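You operate a simulated robot arm through the tools that you are given. There is no shell and no other tool. Be economical: measure what you need, move in short steps, check, and stop when the job is done.

Carry out the task below with a simulated two-armed robot. There is one attempt and no reset: what you move stays moved.

TASK
Take the wood stick and put it on the top of the warming cabinet. Put the 40 size plate from the top of the mixing bench on the paste stand shelf and the 42 size plate on top of the black heel there. Fetch the blue rag from the top of the mixing bench and set it on the job card. Open the green door, take the plaster box from the upper shelf of the green wall box and leave it on the steel ledge under the taps, then shut the door. Press the green key two times. Open the top bench drawer. The order is free.

Only the result counts: the job must be done as asked and must still hold three seconds after the hand-in. Knocking over, shifting, dropping, spilling or breaking anything else fails it.

THE ROBOT
Two 6-joint arms with fingered hands on one trunk, on a base that drives. Base frame: it is fixed to the floor where the robot stands at the start and does not move with it; the origin is under the middle of the robot, x ahead of it, y to its left, z up. Units: m, rad, N and s.
The left shoulder is at the start at [0.05, 0.17, 1.035], the right one opposite. With the tool pointing down near the work surface each hand reaches from about 0.52 to 0.78 m from the robot's upright axis, wherever it stands, measured 20 degrees to its own side. Places, roughly: black heel [0.75, 0, 0.75]; blue rag (7x9x4 cm) [0.6, -0.2, 0.9]; green door [0.3, -0.7, 1.3]; green key [-2.6, 1.6, 0.9]; job card [0, 4.75, 1]; paste stand shelf [0.3, 3.1, 0.2]; plaster box [0.25, -0.75, 1.25]; size plate [0.5, 0, 0.75]; steel ledge under the taps (25x118 cm) [0.64, 1.76, 0.76]; top bench drawer [-9.2, 5.3, 0.7]; top of the warming cabinet [0.8, -0.6, 1]; wood stick (3x2x27 cm) [0.8, 0, 1]. Payload 3.5 kg a hand.
The TCP of each hand is the grasp point between the finger pads, 0.026 m short of the fingertips. In the tool frame z runs along the fingers and y along their closing line. The gripper opens to 0.132 m. The gripper's body begins 0.073 m behind the TCP. The gripper is a hand of 3 fingers: y runs from the thumb to the fingers, the wrist lies at [0, 0, -0.234] in the tool frame, and closing takes about 1.5 s.
Orientation is told as [roll, pitch, yaw] about the base's x, y, z axes, in that order, counted from this pose: with the fingers straight down and closing along the base's y, the tool's x points along the base's -x, its y along +y and its z along -z.

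THE INTERFACE
- The arms move only by the tool jog_arm. It takes "left_motion", "right_motion" or both (then of equal length, played together; a hand with none holds still); each is text: rows parted by semicolons, each of 7 numbers parted by spaces: the finger opening in cm, from 0 to 13.2, then the shift along the base's x, y, z in cm, then the turn, a rotation vector about the base's x, y, z in rad. In form: claw dx dy dz rx ry rz; .... A call has 1 to 20 rows; each row shifts and turns the commanded pose from where the row before left it. Each row takes 0.2 s and may step no farther than 0.05 m and 0.15 rad from the row before; otherwise, or with a gripper value out of range, the whole call is refused. A pose out of reach is approached as far as the arm can. The call stops where the force on the tool passes 40 N (or 10 N more than at its start, if that is more) or the arm is blocked; 0.2 s more then pass. The fingers move at their own pace (about 0.108 m/s each) and stop on an object; they squeeze with about 27 N. The grip force told is the motor's: it shows also when the fingers shut on nothing. Time passes only in rows, and 0.2 s behind the last, so rows that do not move let the fingers close. It gives the time, the measured TCP pose, the force on the tool (base axes), the opening and the grip force at its end, in the units of the frame above (readings bear some noise), with the torque about the TCP (base axes, N m) and any sound that the robot's microphone picked up.
- Cameras (640 x 400 px; columns grow to the right, rows downward): "scene" is now at [0.0178, -0.0609, 1.6347]; the picture's right is [-0.72, -0.70, 0.00], its down [-0.46, 0.48, -0.75] and it looks along [0.52, -0.54, -0.66] (base axes); focal length 266 px, centre (320, 200). "left" rides on the left gripper at [-0.061, 0.003, -0.092] in its tool frame; the picture's right is [-0.05, -1.00, 0.00], its down [0.83, -0.04, -0.55] and it looks along [0.55, -0.03, 0.83] (tool axes); focal length 230 px, centre (320, 200). "right" rides on the right gripper at [0.062, 0.003, -0.092] in its tool frame; the picture's right is [-0.05, 1.00, 0.00], its down [-0.83, -0.04, -0.56] and it looks along [-0.55, -0.03, 0.83] (tool axes); focal length 230 px, centre (320, 200). There is no depth. A picture from a camera that has moved, and an enlarged one, comes with that camera's place and axes in the base frame and with its lens.
- get_image(camera): a new picture of that camera. No time passes.
- lift_body(by): slides the trunk up (or, below 0, down) by that many m; the arms and the scene camera ride with it, the base frame stays. It gives what a move gives, with no picture.
- roll_base(legs): drives the robot by 1 to 6 legs, each [ahead, left, turn to the left] in m, m and rad, along the robot's own axes; the way and the turn of a leg run together, so that a leg with both is an arc; at most 1.5 m and 3.142 rad a leg. The arms and the cameras ride along, it lands a little off, and it stops where it bumps. It gives what a move gives.
- hand_shape(shape, hand): the hand has 3 fingers and takes this shape, open, in about a second: jaw (thumb against the fingers, like two jaws); tri (thumb and two fingers); tip (a fingertip pinch); poke (one finger out to press); point (the index stretched); flat (the hand flat); cup (the hand cupped); fist (a fist). The gripper value then closes the fingers along that shape, each until it touches; the sizes above hold for jaw. It gives what a move gives, with no picture.
- aim_head(pan, tilt): turns the head with the scene camera to pan (to the left, within 1.501 rad either way) and tilt (down, from -0.506 to 1.204), counted from straight ahead of the robot. It gives what a move gives.
- zoom(camera, box): a new picture of the part [left, top, right, bottom] of that camera's present view, enlarged. No time passes.
- job_done(): hands the job in; it is judged then, once.

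Go step by step. Nothing tells you exact positions but the pictures and the camera data: compare them with the known pose of the tool, close in by small moves and look again before you grip or let go. The budget is 207 turns and 210 pictures, counting those below and the enlarged ones. Unless the task says otherwise, let go and move clear before handing in.

The tools are called after "Emit:" as a command line: name --argument value ..., lists and objects as JSON in quotes. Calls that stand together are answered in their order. jog_arm: Moves the arms, as the interface text tells. Its arguments: {"type":"object","properties":{"left_motion":{"type":"string"},"right_motion":{"type":"string"}},"required":[]} The other tools are called the same way: lift_body (by) slides the trunk up or down; hand_shape (shape, hand) gives the hand a shape; roll_base (legs) drives the base; aim_head (pan, tilt) turns the head that bears the scene camera; get_image (camera) takes a picture; zoom (camera, box) takes an enlarged picture of a part of a camera's view; job_done () hands the job in.

At the start:

```text
t: 0.0
left_tool_pos: [0.6634, -0.0957, 0.9998]
left_tool_rot: [0.001, 0.0, -0.001]
left_ft_force: [-0.4, -0.4, 0.3]
left_moment: [0.01, 0.01, 0.01]
left_gripper_width: 0.1316
left_grasp_force: 0.0
left_shape: jaw
right_tool_pos: [0.4413, -0.5021, 0.9988]
right_tool_rot: [0.0, -0.002, -0.001]
right_ft_force: [0.3, 0.2, 0.0]
right_moment: [0.03, -0.02, 0.0]
right_gripper_width: 0.132
right_grasp_force: 0.1
right_shape: jaw
trunk travel left (down, up): [-0.65, 0.06]
robot x, y, heading: [0.0016, 0.0016, -0.001]
head pan, tilt: [-0.801, 0.723]
```

scene: 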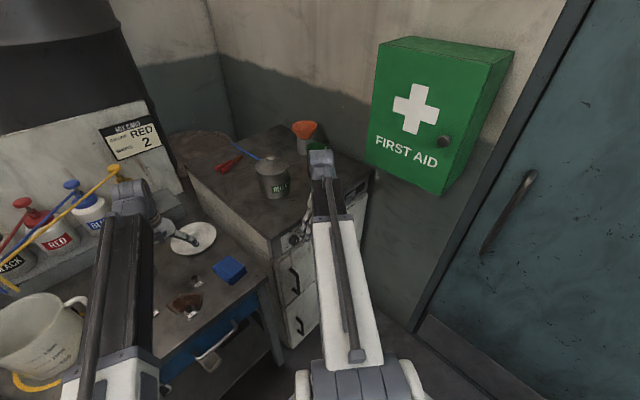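
right: 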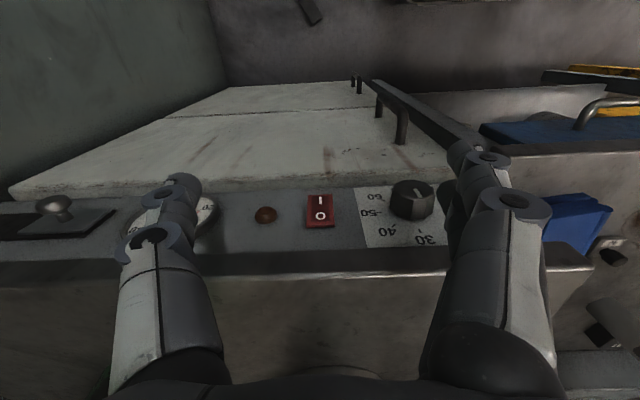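
left: 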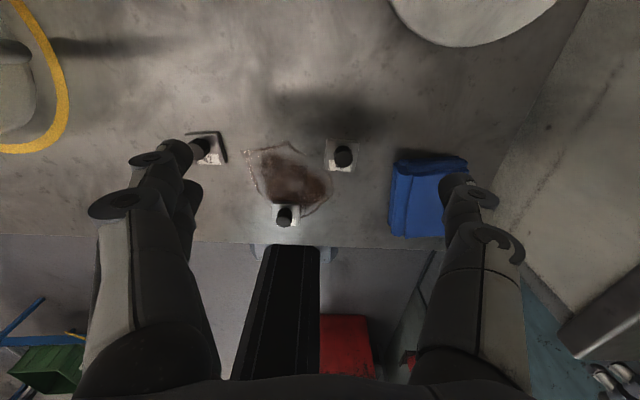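

I see the mixing bench ahead with small plates and the blue rag, the warming cabinet to the right and the green first-aid box. I look around first.

Emit:
aim_head --pan 0.0 --tilt 0.8

Emit:
get_image --camera "scene"

Emit:
zoom --camera "left" --box '[150, 100, 390, 250]'

```text
t: 1.1
left_tool_pos: [0.6636, -0.0963, 1.0003]
left_tool_rot: [0.001, 0.0, 0.0]
left_ft_force: [-1.2, 0.2, -0.6]
left_moment: [0.0, -0.01, 0.0]
left_gripper_width: 0.1319
left_grasp_force: 0.2
left_shape: jaw
right_tool_pos: [0.4422, -0.5021, 1.0008]
right_tool_rot: [0.002, -0.001, 0.0]
right_ft_force: [0.4, 0.1, 0.3]
right_moment: [0.01, -0.01, 0.0]
right_gripper_width: 0.132
right_grasp_force: 0.1
right_shape: jaw
trunk travel left (down, up): [-0.65, 0.06]
robot x, y, heading: [0.0007, 0.0015, 0.005]
head pan, tilt: [0.0, 0.799]
```

```text
206 pictures are left
camera scene: at [0.04, -0.0006, 1.6284], right [0.0, -1.0, 0.0], down [-0.72, 0.0, -0.7], along [0.7, 0.0, -0.72], focal length 266 px, centre (320, 200)
```

scene: 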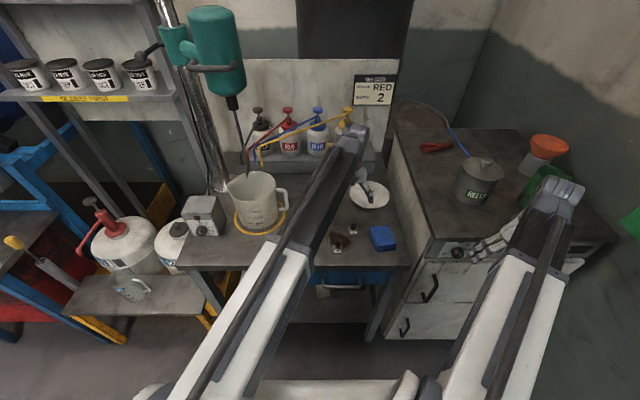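

```text
2.67 times, centred on (270, 175) of left
camera zoom: at [0.7258, -0.0933, 1.093], right [0.05, -1.0, 0.0], down [-0.83, -0.04, 0.55], along [-0.55, -0.03, -0.83], focal length 614 px, centre (453, 267)
```

zoom: 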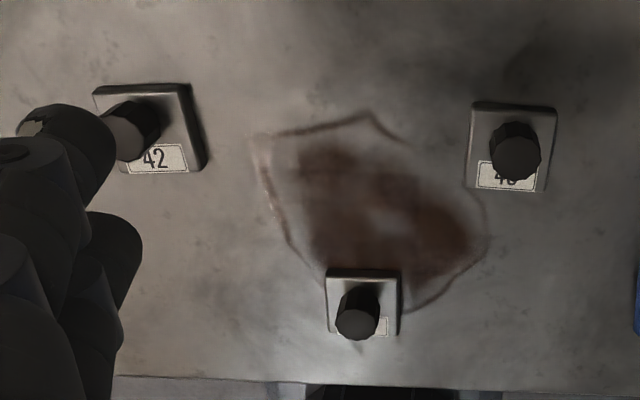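

The 42 and 40 plates are visible beside a third plate. I zoom on parts of the bench, and look left.

Emit:
zoom --camera "scene" --box '[160, 80, 420, 242]'

Emit:
zoom --camera "scene" --box '[0, 120, 320, 320]'

Emit:
zoom --camera "scene" --box '[380, 80, 640, 242]'

Emit:
aim_head --pan 0.9 --tilt 0.5

Emit:
get_image --camera "scene"

Emit:
aim_head --pan 1.5 --tilt 0.3

Emit:
get_image --camera "scene"

```text
2.46 times, centred on (290, 161) of scene
camera zoom: at [0.04, -0.0006, 1.6284], right [0.0, -1.0, 0.0], down [-0.72, 0.0, -0.7], along [0.7, 0.0, -0.72], focal length 655 px, centre (394, 296)
```

zoom: 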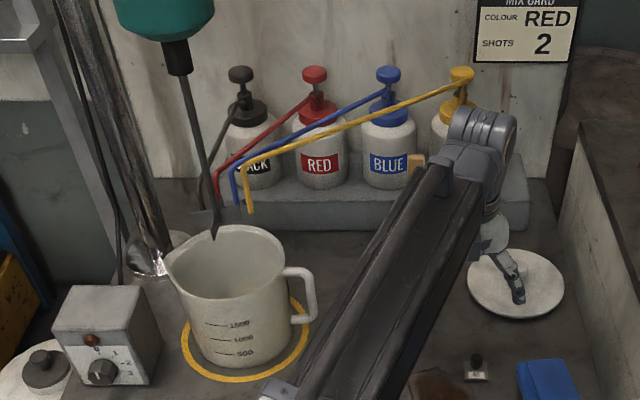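

```text
2.00 times, centred on (160, 220) of scene
camera zoom: at [0.04, -0.0006, 1.6284], right [0.0, -1.0, 0.0], down [-0.72, 0.0, -0.7], along [0.7, 0.0, -0.72], focal length 532 px, centre (640, 160)
```

zoom: 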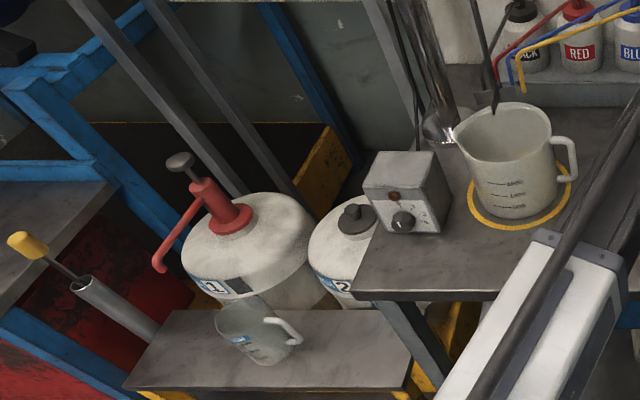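

```text
2.46 times, centred on (510, 161) of scene
camera zoom: at [0.04, -0.0006, 1.6284], right [0.0, -1.0, 0.0], down [-0.72, 0.0, -0.7], along [0.7, 0.0, -0.72], focal length 655 px, centre (-148, 296)
```

zoom: 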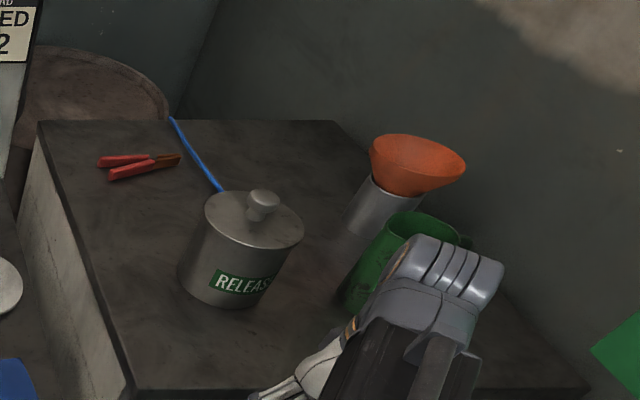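

```text
t: 2.3
left_tool_pos: [0.6634, -0.0978, 1.0]
left_tool_rot: [0.0, 0.0, 0.0]
left_ft_force: [0.3, 0.4, -0.1]
left_moment: [-0.03, -0.01, -0.01]
left_gripper_width: 0.1319
left_grasp_force: 0.0
left_shape: jaw
right_tool_pos: [0.4421, -0.5024, 1.0]
right_tool_rot: [0.0, 0.0, 0.001]
right_ft_force: [0.7, -0.5, -0.2]
right_moment: [-0.02, -0.03, 0.02]
right_gripper_width: 0.1321
right_grasp_force: 0.1
right_shape: jaw
trunk travel left (down, up): [-0.65, 0.06]
robot x, y, heading: [-0.0001, -0.0011, 0.001]
head pan, tilt: [0.901, 0.499]
```

```text
201 pictures are left
camera scene: at [0.0159, 0.0707, 1.6544], right [0.78, -0.62, 0.0], down [-0.3, -0.38, -0.88], along [0.55, 0.69, -0.48], focal length 266 px, centre (320, 200)
```

scene: 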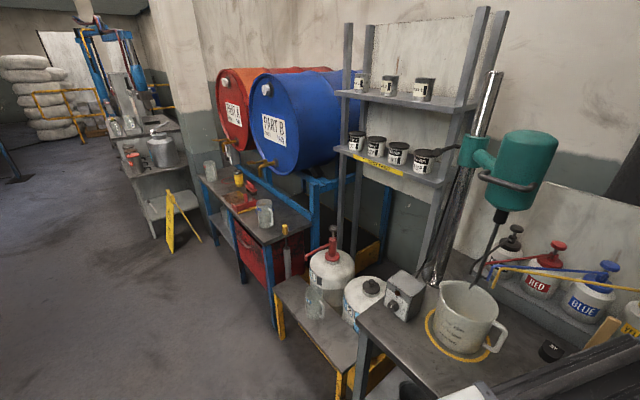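

```text
t: 3.3
left_tool_pos: [0.6632, -0.0959, 1.0022]
left_tool_rot: [0.0, -0.001, 0.001]
left_ft_force: [-0.5, 0.2, 0.1]
left_moment: [-0.04, 0.02, 0.02]
left_gripper_width: 0.132
left_grasp_force: 0.0
left_shape: jaw
right_tool_pos: [0.4421, -0.5027, 1.0]
right_tool_rot: [0.0, -0.001, 0.001]
right_ft_force: [-0.6, 1.0, 0.1]
right_moment: [-0.03, 0.0, 0.0]
right_gripper_width: 0.1321
right_grasp_force: 0.0
right_shape: jaw
trunk travel left (down, up): [-0.65, 0.06]
robot x, y, heading: [-0.0028, 0.0, 0.003]
head pan, tilt: [1.499, 0.3]
```

```text
200 pictures are left
camera scene: at [-0.0339, 0.0925, 1.6728], right [1.0, -0.07, 0.0], down [-0.02, -0.3, -0.96], along [0.07, 0.95, -0.3], focal length 266 px, centre (320, 200)
```

scene: 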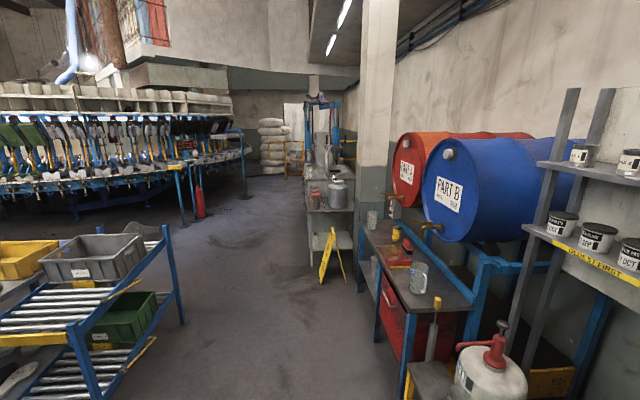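

The room runs far to the left, with a paste stand beyond the drums. The stick seems to lie near the bottles behind the left arm, so I clear that arm and look again.

Emit:
jog_arm --left_motion "13.2 0 0 5 0 0 0;13.2 0 0 5 0 0 0;13.2 -5 0 0 0 0 0;13.2 -5 0 0 0 0 0;13.2 -5 0 0 0 0 0;13.2 0 5 0 0 0 0;13.2 0 5 0 0 0 0;13.2 0 5 0 0 0 0;13.2 0 5 0 0 0 0;13.2 0 5 0 0 0 0;13.2 0 5 0 0 0 0;13.2 0 5 0 0 0 0;13.2 0 5 0 0 0 0"

Emit:
aim_head --pan 0 --tilt 0.75

Emit:
get_image --camera "scene"

Emit:
zoom --camera "scene" --box '[220, 100, 420, 225]'

Emit:
zoom --camera "scene" --box '[240, 200, 420, 312]'

```text
t: 6.1
left_tool_pos: [0.5131, 0.307, 1.099]
left_tool_rot: [0.001, 0.001, 0.0]
left_ft_force: [-0.4, 0.2, -0.1]
left_moment: [0.0, 0.01, -0.01]
left_gripper_width: 0.1319
left_grasp_force: 0.0
left_shape: jaw
right_tool_pos: [0.4424, -0.5023, 1.0001]
right_tool_rot: [0.0, 0.001, 0.0]
right_ft_force: [0.0, 0.1, 0.0]
right_moment: [-0.01, 0.01, -0.01]
right_gripper_width: 0.1321
right_grasp_force: 0.0
right_shape: jaw
trunk travel left (down, up): [-0.65, 0.06]
robot x, y, heading: [0.0018, 0.004, 0.0]
head pan, tilt: [1.499, 0.3]
```

```text
t: 7.7
left_tool_pos: [0.5143, 0.3067, 1.0986]
left_tool_rot: [0.002, 0.001, 0.001]
left_ft_force: [0.4, 0.2, -0.3]
left_moment: [0.01, -0.01, -0.01]
left_gripper_width: 0.1318
left_grasp_force: 0.1
left_shape: jaw
right_tool_pos: [0.4425, -0.5028, 1.0]
right_tool_rot: [-0.001, 0.0, -0.001]
right_ft_force: [-0.2, -0.3, -0.1]
right_moment: [0.0, -0.03, -0.01]
right_gripper_width: 0.1319
right_grasp_force: 0.1
right_shape: jaw
trunk travel left (down, up): [-0.65, 0.06]
robot x, y, heading: [-0.0022, -0.0027, -0.004]
head pan, tilt: [0.0, 0.75]
```

```text
199 pictures are left
camera scene: at [0.0422, -0.0005, 1.6324], right [0.0, -1.0, 0.0], down [-0.68, 0.0, -0.73], along [0.73, 0.0, -0.68], focal length 266 px, centre (320, 200)
```

scene: 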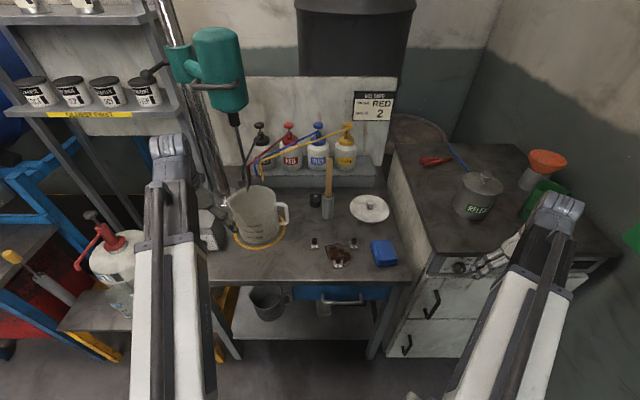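

```text
3.20 times, centred on (320, 162) of scene
camera zoom: at [0.0422, -0.0005, 1.6324], right [0.0, -1.0, 0.0], down [-0.68, 0.0, -0.73], along [0.73, 0.0, -0.68], focal length 851 px, centre (320, 320)
```

zoom: 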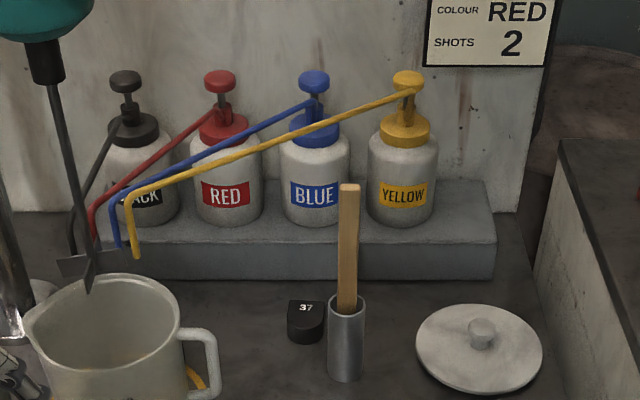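

```text
3.56 times, centred on (330, 256) of scene
camera zoom: at [0.0422, -0.0005, 1.6324], right [0.0, -1.0, 0.0], down [-0.68, 0.0, -0.73], along [0.73, 0.0, -0.68], focal length 946 px, centre (284, 1)
```

zoom: 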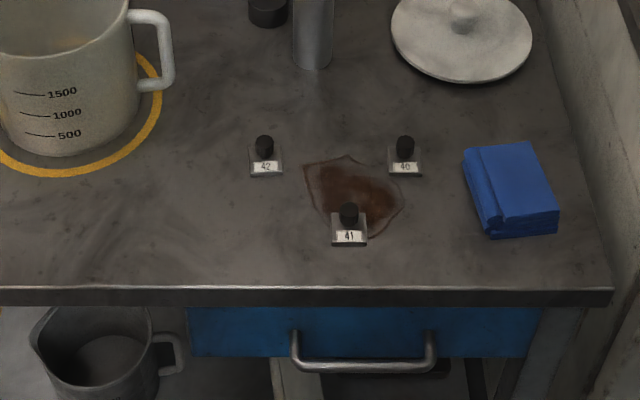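

The three plates (42 left, 41 front, 40 right), heel "37", the stick in a metal tube and the rag are all clear on the bench (top about z 0.85). I pull the hands up and in, then drive slightly closer so I can reach the heel.

Emit:
jog_arm --left_motion "6 0 0 5 0 0 0;6 -5 0 0 0 0 0" --right_motion "13.2 0 0 5 0 0 0;13.2 0 0 5 0 0 0"

Emit:
roll_base --legs '[[0.12, 0, 0]]'

Emit:
aim_head --pan 0 --tilt 0.95

Emit:
get_image --camera "scene"

```text
t: 8.3
left_tool_pos: [0.4669, 0.3055, 1.1413]
left_tool_rot: [0.002, -0.007, 0.002]
left_ft_force: [-0.5, 1.1, 0.4]
left_moment: [-0.03, -0.03, 0.04]
left_gripper_width: 0.0607
left_grasp_force: 0.0
left_shape: jaw
left hand out of reach, approached as far as the arm can: row 2
right_tool_pos: [0.4412, -0.5023, 1.1021]
right_tool_rot: [0.0, 0.0, 0.0]
right_ft_force: [0.7, -0.5, 0.1]
right_moment: [0.0, -0.01, 0.02]
right_gripper_width: 0.132
right_grasp_force: 0.1
right_shape: jaw
trunk travel left (down, up): [-0.65, 0.06]
robot x, y, heading: [0.0012, 0.0004, -0.002]
head pan, tilt: [0.0, 0.75]
```

```text
t: 9.6
left_tool_pos: [0.5898, 0.3063, 1.1409]
left_tool_rot: [0.001, -0.007, -0.001]
left_ft_force: [0.2, -0.7, 0.3]
left_moment: [0.01, 0.03, -0.02]
left_gripper_width: 0.0607
left_grasp_force: 0.1
left_shape: jaw
right_tool_pos: [0.5638, -0.5032, 1.1015]
right_tool_rot: [-0.001, 0.002, -0.001]
right_ft_force: [-0.3, -0.1, -0.5]
right_moment: [-0.01, 0.02, 0.01]
right_gripper_width: 0.1316
right_grasp_force: 0.1
right_shape: jaw
trunk travel left (down, up): [-0.65, 0.06]
robot x, y, heading: [0.1247, -0.0009, 0.0]
head pan, tilt: [0.0, 0.75]
```

```text
t: 10.3
left_tool_pos: [0.5883, 0.3064, 1.1407]
left_tool_rot: [0.002, -0.007, -0.001]
left_ft_force: [0.1, 0.2, -0.7]
left_moment: [0.02, 0.0, 0.02]
left_gripper_width: 0.0607
left_grasp_force: 0.0
left_shape: jaw
right_tool_pos: [0.5621, -0.5026, 1.1016]
right_tool_rot: [0.001, -0.001, 0.001]
right_ft_force: [0.7, -0.5, 0.3]
right_moment: [0.0, -0.04, 0.01]
right_gripper_width: 0.1319
right_grasp_force: 0.1
right_shape: jaw
trunk travel left (down, up): [-0.65, 0.06]
robot x, y, heading: [0.1209, 0.0025, -0.001]
head pan, tilt: [0.0, 0.949]
```

```text
196 pictures are left
camera scene: at [0.1521, -0.0006, 1.6169], right [0.0, -1.0, 0.0], down [-0.81, 0.0, -0.58], along [0.58, 0.0, -0.81], focal length 266 px, centre (320, 200)
```

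scene: 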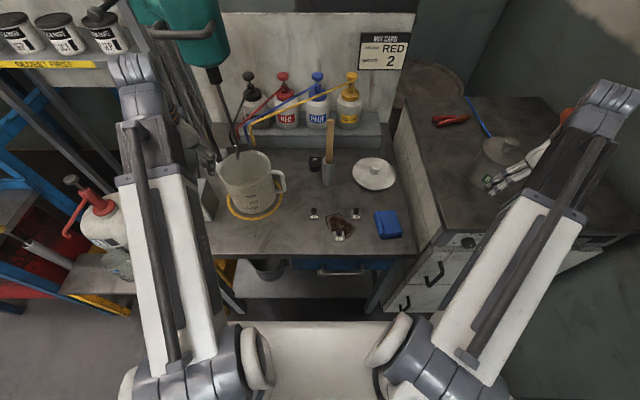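

The base is now 0.12 m closer and clear. I bring the left hand over the 42 plate.

Emit:
jog_arm --left_motion "6 0 -5 0 0 0 0;6 0 -5 0 0 0 0;6 0 -5 0 0 0 0;6 0 -5 0 0 0 0;6 0 -5 0 0 0 0;6 0 -3.6 0 0 0 0;6 4 0 -3 0 0 0;6 0 0 -5 0 0 0;6 0 0 -4 0 0 0;6 0 0 0 0 0 0"

Emit:
get_image --camera "left"

Emit:
zoom --camera "scene" --box '[240, 140, 420, 252]'

```text
t: 12.5
left_tool_pos: [0.6325, 0.0193, 1.0132]
left_tool_rot: [0.002, -0.007, -0.001]
left_ft_force: [0.6, -0.7, -0.2]
left_moment: [-0.01, 0.03, 0.0]
left_gripper_width: 0.0608
left_grasp_force: 0.0
left_shape: jaw
left hand out of reach, approached as far as the arm can: row 1, 2
right_tool_pos: [0.5625, -0.5026, 1.1019]
right_tool_rot: [0.0, 0.0, 0.001]
right_ft_force: [-0.5, -0.8, -0.4]
right_moment: [-0.01, 0.02, 0.0]
right_gripper_width: 0.132
right_grasp_force: 0.0
right_shape: jaw
trunk travel left (down, up): [-0.65, 0.06]
robot x, y, heading: [0.1188, -0.0001, 0.004]
head pan, tilt: [0.0, 0.949]
```

```text
195 pictures are left
camera left: at [0.6948, 0.0228, 1.1074], right [0.05, -1.0, 0.0], down [-0.83, -0.04, 0.55], along [-0.55, -0.03, -0.84], focal length 230 px, centre (320, 200)
```

left: 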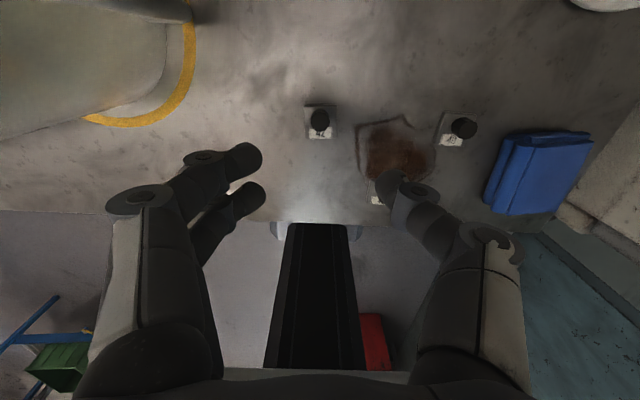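

```text
3.56 times, centred on (330, 196) of scene
camera zoom: at [0.152, -0.0006, 1.6169], right [0.0, -1.0, 0.0], down [-0.81, 0.0, -0.58], along [0.58, 0.0, -0.81], focal length 946 px, centre (284, 214)
```

zoom: 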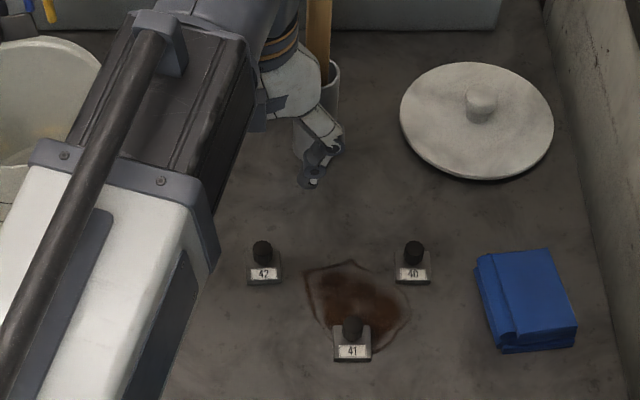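

I place the 42 knob at about (0.638, 0.020, top 0.89). I go down over it and check from the hand camera.

Emit:
jog_arm --left_motion "4.5 0.5 0 -4 0 0 0;4.5 0 0 -4 0 0 0;4.5 0 0 -1.3 0 0 0"

Emit:
get_image --camera "left"

Emit:
zoom --camera "scene" --box '[270, 165, 370, 227]'

```text
t: 13.3
left_tool_pos: [0.6356, 0.0208, 0.922]
left_tool_rot: [0.002, -0.007, 0.0]
left_ft_force: [-0.1, 0.6, -0.3]
left_moment: [0.02, 0.01, 0.03]
left_gripper_width: 0.0454
left_grasp_force: 0.0
left_shape: jaw
right_tool_pos: [0.5633, -0.5024, 1.1015]
right_tool_rot: [0.0, 0.0, 0.001]
right_ft_force: [-0.2, 0.1, 0.6]
right_moment: [0.02, -0.05, 0.03]
right_gripper_width: 0.1315
right_grasp_force: 0.1
right_shape: jaw
trunk travel left (down, up): [-0.65, 0.06]
robot x, y, heading: [0.1215, 0.0012, -0.001]
head pan, tilt: [0.0, 0.949]
```

```text
193 pictures are left
camera left: at [0.6984, 0.0233, 1.015], right [0.05, -1.0, 0.0], down [-0.83, -0.04, 0.55], along [-0.55, -0.03, -0.84], focal length 230 px, centre (320, 200)
```

left: 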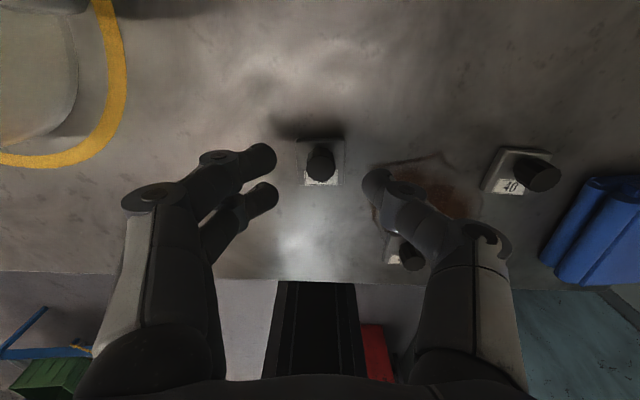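

```text
6.40 times, centred on (320, 196) of scene
camera zoom: at [0.152, -0.0006, 1.6169], right [0.0, -1.0, 0.0], down [-0.81, 0.0, -0.58], along [0.58, 0.0, -0.81], focal length 1702 px, centre (320, 226)
```

zoom: 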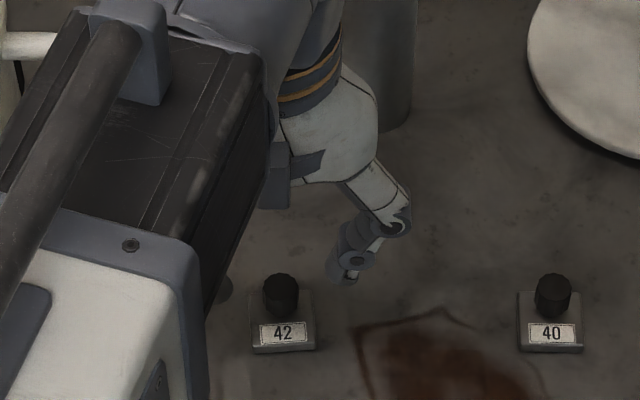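

The knob is centred between the fingers, a few millimetres ahead. I lower to just above the plate and close.

Emit:
jog_arm --left_motion "4.5 0.4 0 -1.4 0 0 0;4.5 0 0 -0.9 0 0 0;4.5 0 0 0 0 0 0"

Emit:
get_image --camera "left"

```text
t: 14.1
left_tool_pos: [0.6415, 0.02, 0.8991]
left_tool_rot: [0.001, -0.007, 0.0]
left_ft_force: [-0.1, -0.4, 1.0]
left_moment: [0.03, -0.02, 0.0]
left_gripper_width: 0.0454
left_grasp_force: 0.0
left_shape: jaw
right_tool_pos: [0.5624, -0.5023, 1.1019]
right_tool_rot: [-0.001, 0.001, 0.001]
right_ft_force: [-1.0, -1.3, 0.7]
right_moment: [-0.01, 0.0, 0.02]
right_gripper_width: 0.132
right_grasp_force: 0.0
right_shape: jaw
trunk travel left (down, up): [-0.65, 0.06]
robot x, y, heading: [0.119, 0.001, -0.001]
head pan, tilt: [0.0, 0.949]
```

```text
191 pictures are left
camera left: at [0.7029, 0.0233, 0.9923], right [0.05, -1.0, 0.0], down [-0.83, -0.04, 0.55], along [-0.55, -0.03, -0.84], focal length 230 px, centre (320, 200)
```

left: 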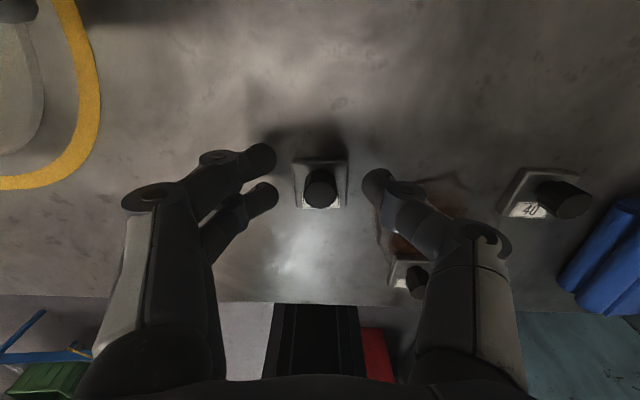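

Emit:
jog_arm --left_motion "4.5 -0.1 0 -0.4 0 0 0;2 0 0 0 0 0 0;0 0 0 0 0 0 0;0 0 0 0 0 0 0;0 0 0 0 0 0 0;0 0 0 0 0 0 0;0 0 0 0 0 0 0"

Emit:
get_image --camera "left"

```text
t: 15.7
left_tool_pos: [0.6386, 0.0196, 0.8956]
left_tool_rot: [0.0, -0.006, -0.001]
left_ft_force: [0.1, -2.5, 6.0]
left_moment: [0.04, 0.06, 0.04]
left_gripper_width: 0.0065
left_grasp_force: 27.5
left_shape: jaw
right_tool_pos: [0.5625, -0.5041, 1.1024]
right_tool_rot: [0.001, -0.001, 0.001]
right_ft_force: [-0.6, -0.4, 0.4]
right_moment: [0.03, 0.04, 0.0]
right_gripper_width: 0.1322
right_grasp_force: 0.0
right_shape: jaw
trunk travel left (down, up): [-0.65, 0.06]
robot x, y, heading: [0.1206, -0.0024, 0.0]
head pan, tilt: [0.0, 0.949]
```

```text
190 pictures are left
camera left: at [0.7014, 0.0229, 0.9886], right [0.05, -1.0, 0.0], down [-0.83, -0.04, 0.55], along [-0.55, -0.03, -0.84], focal length 230 px, centre (320, 200)
```

left: 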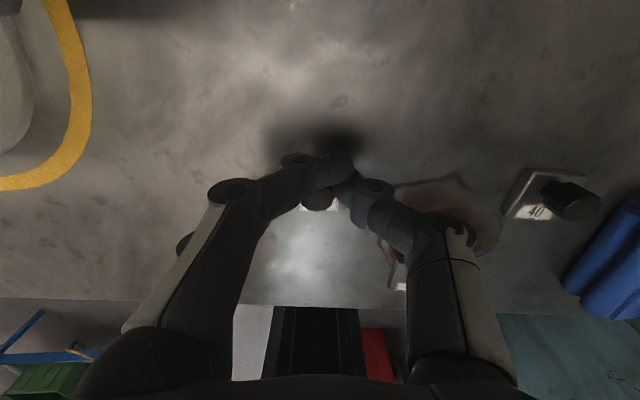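

The fingers closed on something 6 mm wide. I lift a little to see whether the plate comes along.

Emit:
jog_arm --left_motion "0 0 0 1 0 0 0;0 0 0 2 0 0 0;0 0 0 3 0 0 0;0 0 0 0 0 0 0"

Emit:
get_image --camera "left"

Emit:
zoom --camera "scene" --box '[270, 165, 370, 227]'

```text
t: 16.7
left_tool_pos: [0.6417, 0.0204, 0.9537]
left_tool_rot: [0.002, -0.005, 0.0]
left_ft_force: [0.0, -0.6, -1.6]
left_moment: [0.04, -0.01, -0.01]
left_gripper_width: 0.005
left_grasp_force: 26.7
left_shape: jaw
right_tool_pos: [0.5622, -0.503, 1.1021]
right_tool_rot: [0.001, 0.0, 0.001]
right_ft_force: [-0.4, -0.1, 0.1]
right_moment: [0.02, -0.05, 0.01]
right_gripper_width: 0.1321
right_grasp_force: 0.0
right_shape: jaw
trunk travel left (down, up): [-0.65, 0.06]
robot x, y, heading: [0.1193, 0.0013, 0.002]
head pan, tilt: [0.0, 0.949]
```

```text
189 pictures are left
camera left: at [0.7036, 0.023, 1.0475], right [0.05, -1.0, 0.0], down [-0.83, -0.04, 0.55], along [-0.55, -0.03, -0.84], focal length 230 px, centre (320, 200)
```

left: 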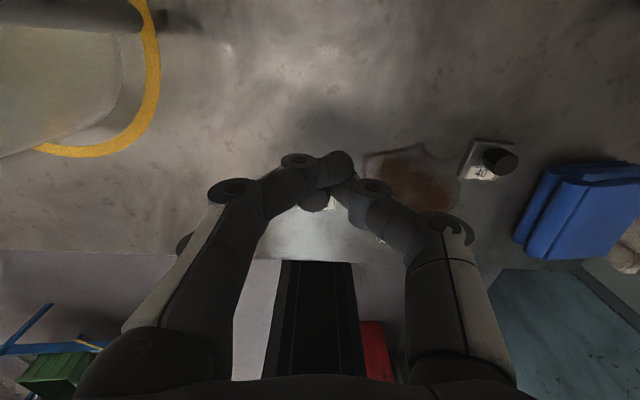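

```text
6.40 times, centred on (320, 196) of scene
camera zoom: at [0.152, -0.0006, 1.6169], right [0.0, -1.0, 0.0], down [-0.81, 0.0, -0.58], along [0.58, 0.0, -0.81], focal length 1702 px, centre (320, 226)
```

zoom: 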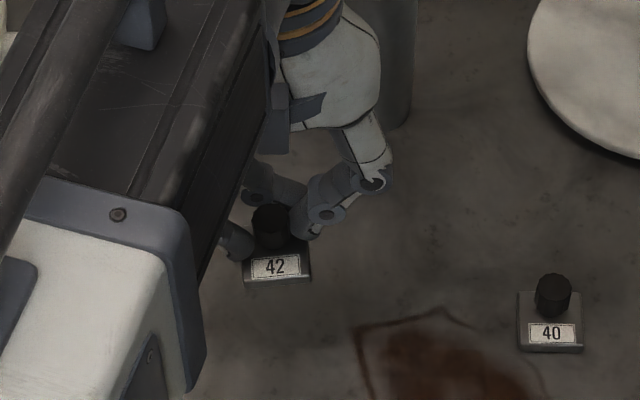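

The 42 plate hangs from its knob. I raise it and shift it right to get a clear look at the heel.

Emit:
jog_arm --left_motion "0 0 -3 4 0 0 0;0 0 -4 3 0 0 0;0 0 -5 0 0 0 0"

Emit:
zoom --camera "scene" --box '[280, 130, 360, 180]'

Emit:
zoom --camera "scene" --box '[300, 170, 380, 220]'

Emit:
get_image --camera "scene"

```text
t: 17.5
left_tool_pos: [0.6391, -0.0969, 1.0255]
left_tool_rot: [0.001, -0.004, 0.002]
left_ft_force: [0.6, 0.2, -0.3]
left_moment: [0.0, -0.03, 0.03]
left_gripper_width: 0.0054
left_grasp_force: 26.5
left_shape: jaw
right_tool_pos: [0.5626, -0.5037, 1.102]
right_tool_rot: [0.0, 0.0, 0.0]
right_ft_force: [-0.4, 1.0, 0.0]
right_moment: [0.01, 0.01, 0.0]
right_gripper_width: 0.132
right_grasp_force: 0.0
right_shape: jaw
trunk travel left (down, up): [-0.65, 0.06]
robot x, y, heading: [0.121, -0.0013, -0.0]
head pan, tilt: [0.0, 0.949]
```

```text
8.00 times, centred on (320, 155) of scene
camera zoom: at [0.1521, -0.001, 1.6169], right [0.0, -1.0, 0.0], down [-0.81, 0.0, -0.58], along [0.58, 0.0, -0.81], focal length 2128 px, centre (320, 560)
```

zoom: 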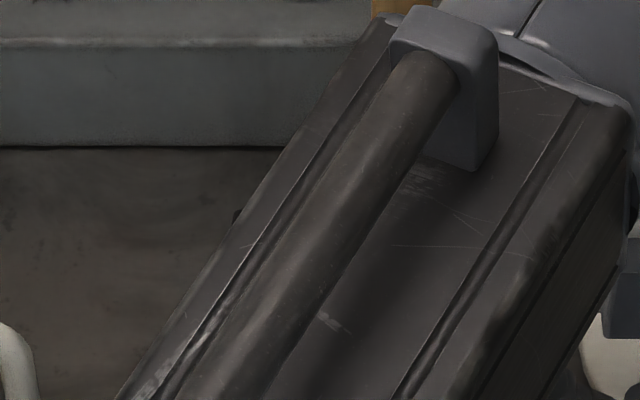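

```text
8.00 times, centred on (340, 195) of scene
camera zoom: at [0.1521, -0.001, 1.6169], right [0.0, -1.0, 0.0], down [-0.81, 0.0, -0.58], along [0.58, 0.0, -0.81], focal length 2128 px, centre (160, 240)
```

zoom: 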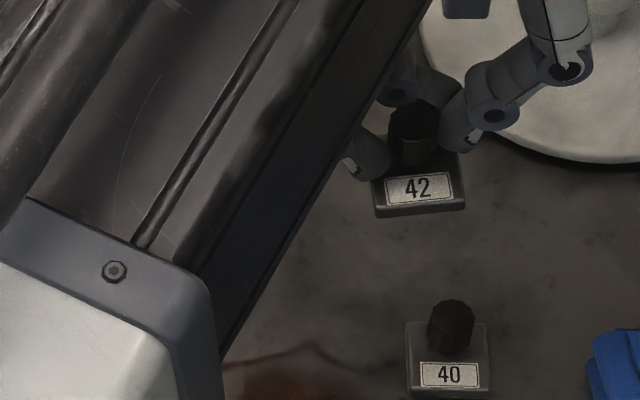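

```text
185 pictures are left
camera scene: at [0.1521, -0.001, 1.6169], right [0.0, -1.0, 0.0], down [-0.81, 0.0, -0.58], along [0.58, 0.0, -0.81], focal length 266 px, centre (320, 200)
```

scene: 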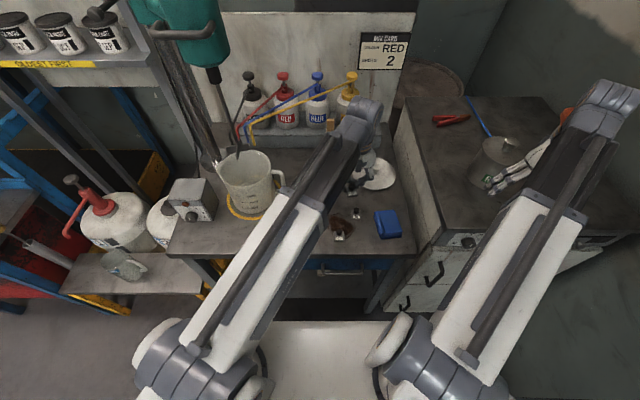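

The arm hides the heel, and the tall stick would be in the way of the forearm anyway. So I take the left hand with the plate aside and get the stick with the right hand first.

Emit:
jog_arm --left_motion "0 -5 0 4 0 0 0;0 -4 0 4 0 0 0;0 0 5 3 0 0 0;0 0 5 0 0 0 0;0 0 5 0 0 0 0;0 0 5 0 0 0 0;0 0 5 0 0 0 0;0 0 5 0 0 0 0;0 0 5 0 0 0 0;0 0 5 0 0 0 0" --right_motion "8 0 0 5 0 0 0;8 0 0 5 0 0 0;8 0 0 5 0 0 0;8 0 5 0 0 0 0;8 0 5 0 0 0 0;8 0 5 0 0 0 0;8 0 5 0 0 0 0;8 0 5 0 0 0 0;8 0 0 0 0 0 0;8 0 0 0 0 0 0"

Emit:
get_image --camera "right"

Emit:
zoom --camera "scene" --box '[250, 100, 410, 200]'

```text
refused: row 1 steps farther than a row can; nothing moved
```

```text
184 pictures are left
camera right: at [0.5015, -0.5, 1.1938], right [0.05, 1.0, 0.0], down [0.83, -0.04, 0.56], along [0.55, -0.03, -0.83], focal length 230 px, centre (320, 200)
```

right: 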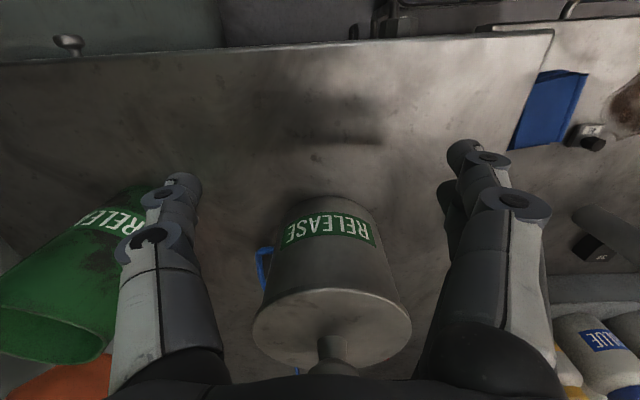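

```text
4.00 times, centred on (330, 150) of scene
camera zoom: at [0.1521, -0.001, 1.6169], right [0.0, -1.0, 0.0], down [-0.81, 0.0, -0.58], along [0.58, 0.0, -0.81], focal length 1064 px, centre (280, 400)
```

zoom: 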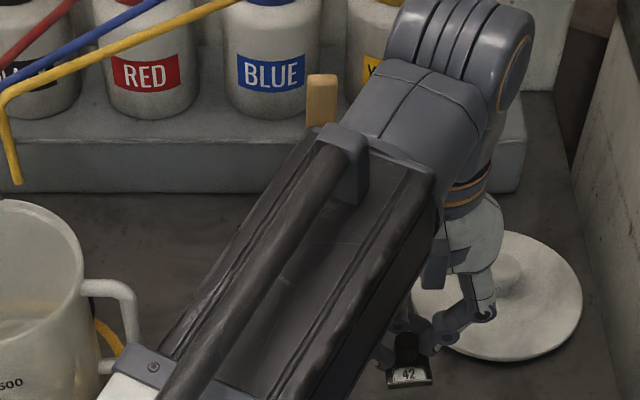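

Emit:
jog_arm --left_motion "0 -3 0 3 0 0 0;0 -3 0 3 0 0 0;0 -3 0 3 0 0 0;0 0 5 0 0 0 0;0 0 5 0 0 0 0;0 0 5 0 0 0 0;0 0 5 0 0 0 0;0 0 5 0 0 0 0;0 0 5 0 0 0 0;0 0 5 0 0 0 0;0 0 5 0 0 0 0" --right_motion "8 0 0 5 0 0 0;8 0 0 5 0 0 0;8 0 0 4 0 0 0;8 0 5 0 0 0 0;8 0 5 0 0 0 0;8 0 5 0 0 0 0;8 0 5 0 0 0 0;8 0 5 0 0 0 0;8 0 0 0 0 0 0;8 0 0 0 0 0 0;8 0 0 0 0 0 0"

Emit:
get_image --camera "right"

Emit:
zoom --camera "scene" --box '[250, 100, 410, 200]'

```text
t: 19.9
left_tool_pos: [0.5559, 0.3021, 1.1137]
left_tool_rot: [0.001, -0.006, 0.0]
left_ft_force: [0.4, 0.2, -0.7]
left_moment: [-0.03, -0.01, -0.02]
left_gripper_width: 0.0046
left_grasp_force: 26.9
left_shape: jaw
left hand out of reach, approached as far as the arm can: row 8
right_tool_pos: [0.6032, -0.2793, 1.144]
right_tool_rot: [-0.001, -0.006, 0.002]
right_ft_force: [-0.4, 1.1, -0.3]
right_moment: [-0.01, -0.03, 0.0]
right_gripper_width: 0.0802
right_grasp_force: 0.0
right_shape: jaw
right hand out of reach, approached as far as the arm can: row 2, 3, 4, 5, 6, 7, 8
trunk travel left (down, up): [-0.65, 0.06]
robot x, y, heading: [0.1199, 0.0007, -0.005]
head pan, tilt: [0.0, 0.949]
```

```text
182 pictures are left
camera right: at [0.541, -0.276, 1.2351], right [0.05, 1.0, 0.0], down [0.83, -0.04, 0.56], along [0.56, -0.03, -0.83], focal length 230 px, centre (320, 200)
```

right: 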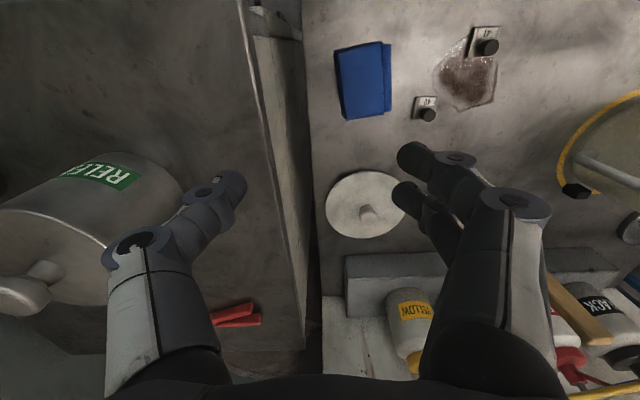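

```text
4.00 times, centred on (330, 150) of scene
camera zoom: at [0.152, 0.0001, 1.6169], right [0.0, -1.0, 0.0], down [-0.81, 0.0, -0.58], along [0.58, 0.0, -0.81], focal length 1064 px, centre (280, 400)
```

zoom: 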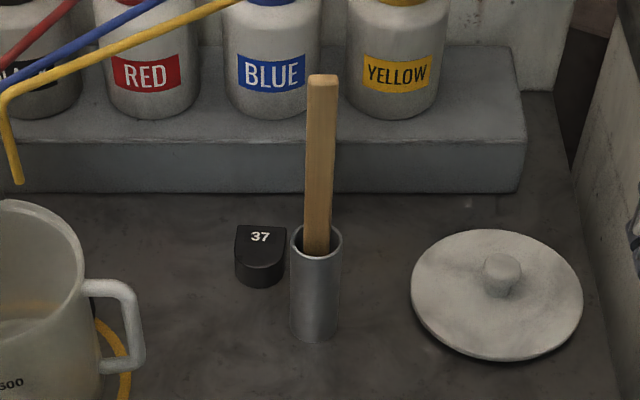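

The stick stands in a tube at about (0.785, -0.031), top at z 1.127. I turn the right hand to point forward, so that I can grip the stick crosswise and later lay it down flat.

Emit:
jog_arm --right_motion "6 1 0 -0.5 0 -0.15 0;6 1 0 -0.5 0 -0.15 0;6 1 0 -0.5 0 -0.15 0;6 1 0 -0.5 0 -0.15 0;6 1 0 -0.5 0 -0.15 0;6 1 0 -0.5 0 -0.15 0;6 1 0 -0.5 0 -0.15 0;6 1 0 -0.5 0 -0.15 0;6 1 0 -0.5 0 -0.15 0;6 0.5 0 -0.5 0 -0.15 0;6 0 0 0 0 -0.071 0"

Emit:
get_image --camera "right"

Emit:
get_image --camera "scene"

```text
t: 22.3
left_tool_pos: [0.5565, 0.3018, 1.1136]
left_tool_rot: [0.0, -0.007, 0.0]
left_ft_force: [0.5, -0.3, -0.3]
left_moment: [0.02, 0.01, 0.03]
left_gripper_width: 0.0049
left_grasp_force: 27.0
left_shape: jaw
right_tool_pos: [0.8011, -0.3146, 1.1318]
right_tool_rot: [0.031, -1.491, -0.034]
right_ft_force: [-0.8, 0.9, -0.5]
right_moment: [0.02, 0.02, -0.01]
right_gripper_width: 0.0606
right_grasp_force: 0.1
right_shape: jaw
right hand out of reach, approached as far as the arm can: row 3, 4, 5, 6, 7, 8, 9, 10, 11
trunk travel left (down, up): [-0.65, 0.06]
robot x, y, heading: [0.1211, 0.0029, 0.005]
head pan, tilt: [0.0, 0.949]
```

```text
180 pictures are left
camera right: at [0.7045, -0.3117, 1.0778], right [0.01, 1.0, 0.05], down [-0.49, -0.04, 0.87], along [0.87, -0.03, 0.49], focal length 230 px, centre (320, 200)
```

right: 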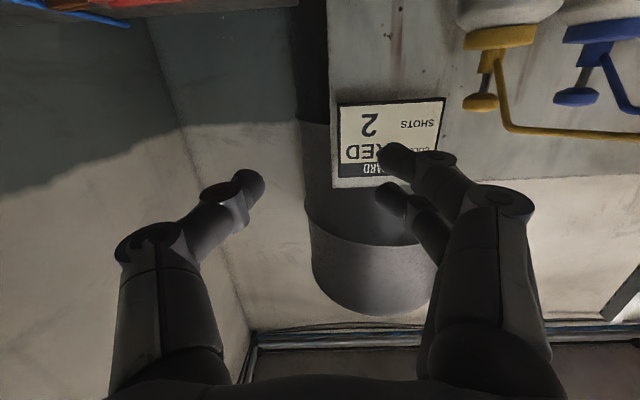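

```text
179 pictures are left
camera scene: at [0.152, -0.0006, 1.6169], right [0.0, -1.0, 0.0], down [-0.81, 0.0, -0.58], along [0.58, 0.0, -0.81], focal length 266 px, centre (320, 200)
```

scene: 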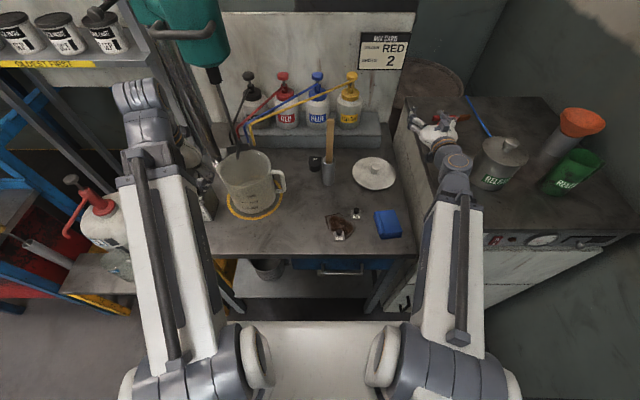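

The arm was too folded for that pose, and the hand came out further than asked. I back the base up 0.1 m and then see where the hand stands.

Emit:
roll_base --legs '[[-0.1, 0, 0]]'

Emit:
jog_arm --right_motion "6 0 4 0 0 0 0;6 0 0 0 0 0 0"

```text
t: 23.4
left_tool_pos: [0.4545, 0.3003, 1.1136]
left_tool_rot: [0.003, -0.006, -0.001]
left_ft_force: [-0.7, -1.3, -0.2]
left_moment: [0.02, -0.04, 0.03]
left_gripper_width: 0.0049
left_grasp_force: 26.4
left_shape: jaw
right_tool_pos: [0.6995, -0.3148, 1.1324]
right_tool_rot: [0.028, -1.491, -0.031]
right_ft_force: [-0.2, -0.5, 0.1]
right_moment: [0.02, 0.0, -0.02]
right_gripper_width: 0.0607
right_grasp_force: 0.1
right_shape: jaw
trunk travel left (down, up): [-0.65, 0.06]
robot x, y, heading: [0.0203, -0.0012, -0.001]
head pan, tilt: [0.0, 0.949]
```

```text
t: 24.1
left_tool_pos: [0.4564, 0.2999, 1.1122]
left_tool_rot: [0.001, -0.005, 0.001]
left_ft_force: [-0.3, 0.8, -1.6]
left_moment: [0.01, 0.03, 0.03]
left_gripper_width: 0.0051
left_grasp_force: 27.4
left_shape: jaw
right_tool_pos: [0.7121, -0.2796, 1.131]
right_tool_rot: [0.025, -1.488, -0.024]
right_ft_force: [-0.5, -0.2, 0.6]
right_moment: [0.03, -0.02, 0.02]
right_gripper_width: 0.0606
right_grasp_force: 0.0
right_shape: jaw
right hand out of reach, approached as far as the arm can: row 1
trunk travel left (down, up): [-0.65, 0.06]
robot x, y, heading: [0.0187, -0.0023, 0.001]
head pan, tilt: [0.0, 0.949]
```

Emit:
jog_arm --right_motion "6 1.8 0 0 0 -0.08 0;6 0 4.5 -1 0 0 0;6 0 4.5 -1 0 0 0;6 0 4.5 -1 0 0 0;6 0 4.5 -1.5 0 0 0;6 0 4.5 -1.5 0 0 0;6 0 2.3 -1 0 0 0;6 0 0 0 0 0 0"

Emit:
get_image --camera "right"

Emit:
zoom --camera "scene" --box '[250, 70, 410, 170]'

```text
t: 25.9
left_tool_pos: [0.4567, 0.3, 1.114]
left_tool_rot: [0.001, -0.007, 0.0]
left_ft_force: [-0.4, -0.1, -1.1]
left_moment: [-0.01, 0.02, -0.01]
left_gripper_width: 0.0049
left_grasp_force: 26.9
left_shape: jaw
right_tool_pos: [0.7281, -0.0286, 1.0782]
right_tool_rot: [0.082, -1.516, -0.084]
right_ft_force: [-0.2, -0.3, 0.5]
right_moment: [0.01, -0.04, 0.04]
right_gripper_width: 0.0602
right_grasp_force: 0.0
right_shape: jaw
right hand out of reach, approached as far as the arm can: row 1, 3
trunk travel left (down, up): [-0.65, 0.06]
robot x, y, heading: [0.0161, -0.002, -0.001]
head pan, tilt: [0.0, 0.949]
```

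```text
178 pictures are left
camera right: at [0.632, -0.0244, 1.0212], right [0.01, 1.0, 0.06], down [-0.51, -0.05, 0.86], along [0.86, -0.03, 0.51], focal length 230 px, centre (320, 200)
```

right: 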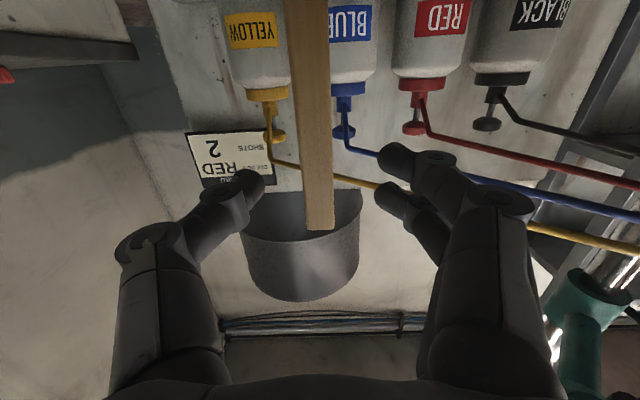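

```text
4.00 times, centred on (330, 120) of scene
camera zoom: at [0.0515, -0.0005, 1.6169], right [0.0, -1.0, 0.0], down [-0.81, 0.0, -0.58], along [0.58, 0.0, -0.81], focal length 1064 px, centre (280, 520)
```

zoom: 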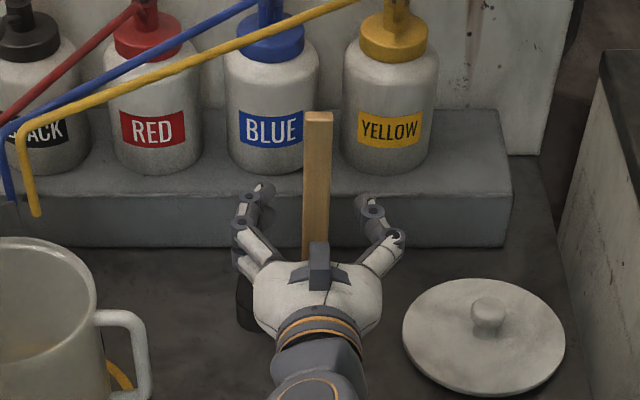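

The stick is centred between the open fingers. I move forward 4.5 cm, slightly down, and close.

Emit:
jog_arm --right_motion "6 2.2 0 -0.8 0 -0.05 0;6 2.3 -0.1 -1 0 0 0;3 0 0 0 0 0 0;0 0 0 0 0 0 0;0 0 0 0 0 0 0;0 0 0 0 0 0 0;0 0 0 0 0 0 0;0 0 0 0 0 0 0"

Emit:
get_image --camera "right"

Emit:
zoom --camera "scene" --box '[250, 70, 410, 170]'

```text
t: 27.6
left_tool_pos: [0.4561, 0.2996, 1.1149]
left_tool_rot: [0.001, -0.006, 0.0]
left_ft_force: [-0.3, -0.4, -0.9]
left_moment: [0.0, -0.01, 0.02]
left_gripper_width: 0.005
left_grasp_force: 26.4
left_shape: jaw
right_tool_pos: [0.7735, -0.0298, 1.0583]
right_tool_rot: [0.949, -1.566, -0.955]
right_ft_force: [0.5, -0.4, -0.7]
right_moment: [-0.01, 0.0, 0.03]
right_gripper_width: 0.0
right_grasp_force: 27.7
right_shape: jaw
trunk travel left (down, up): [-0.65, 0.06]
robot x, y, heading: [0.0189, -0.0015, -0.001]
head pan, tilt: [0.0, 0.949]
```

```text
176 pictures are left
camera right: at [0.6805, -0.0266, 0.9974], right [0.0, 1.0, 0.06], down [-0.55, -0.04, 0.83], along [0.83, -0.03, 0.55], focal length 230 px, centre (320, 200)
```

right: 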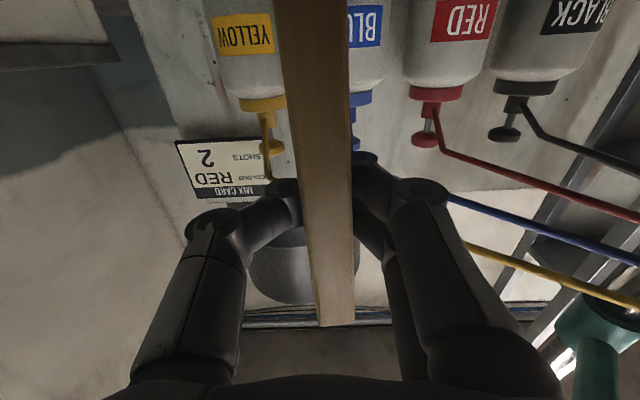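

```text
4.00 times, centred on (330, 120) of scene
camera zoom: at [0.0516, -0.0004, 1.6169], right [0.0, -1.0, 0.0], down [-0.81, 0.0, -0.58], along [0.58, 0.0, -0.81], focal length 1064 px, centre (280, 520)
```

zoom: 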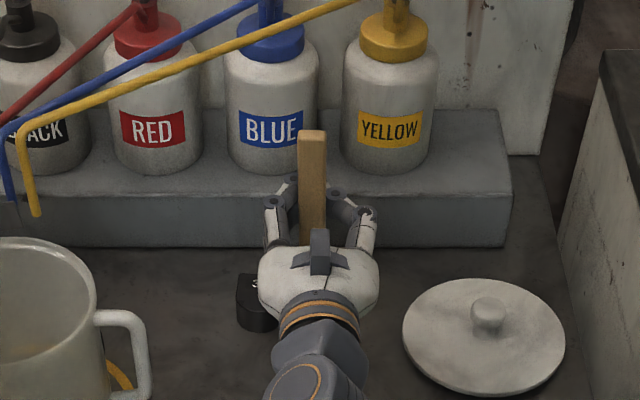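

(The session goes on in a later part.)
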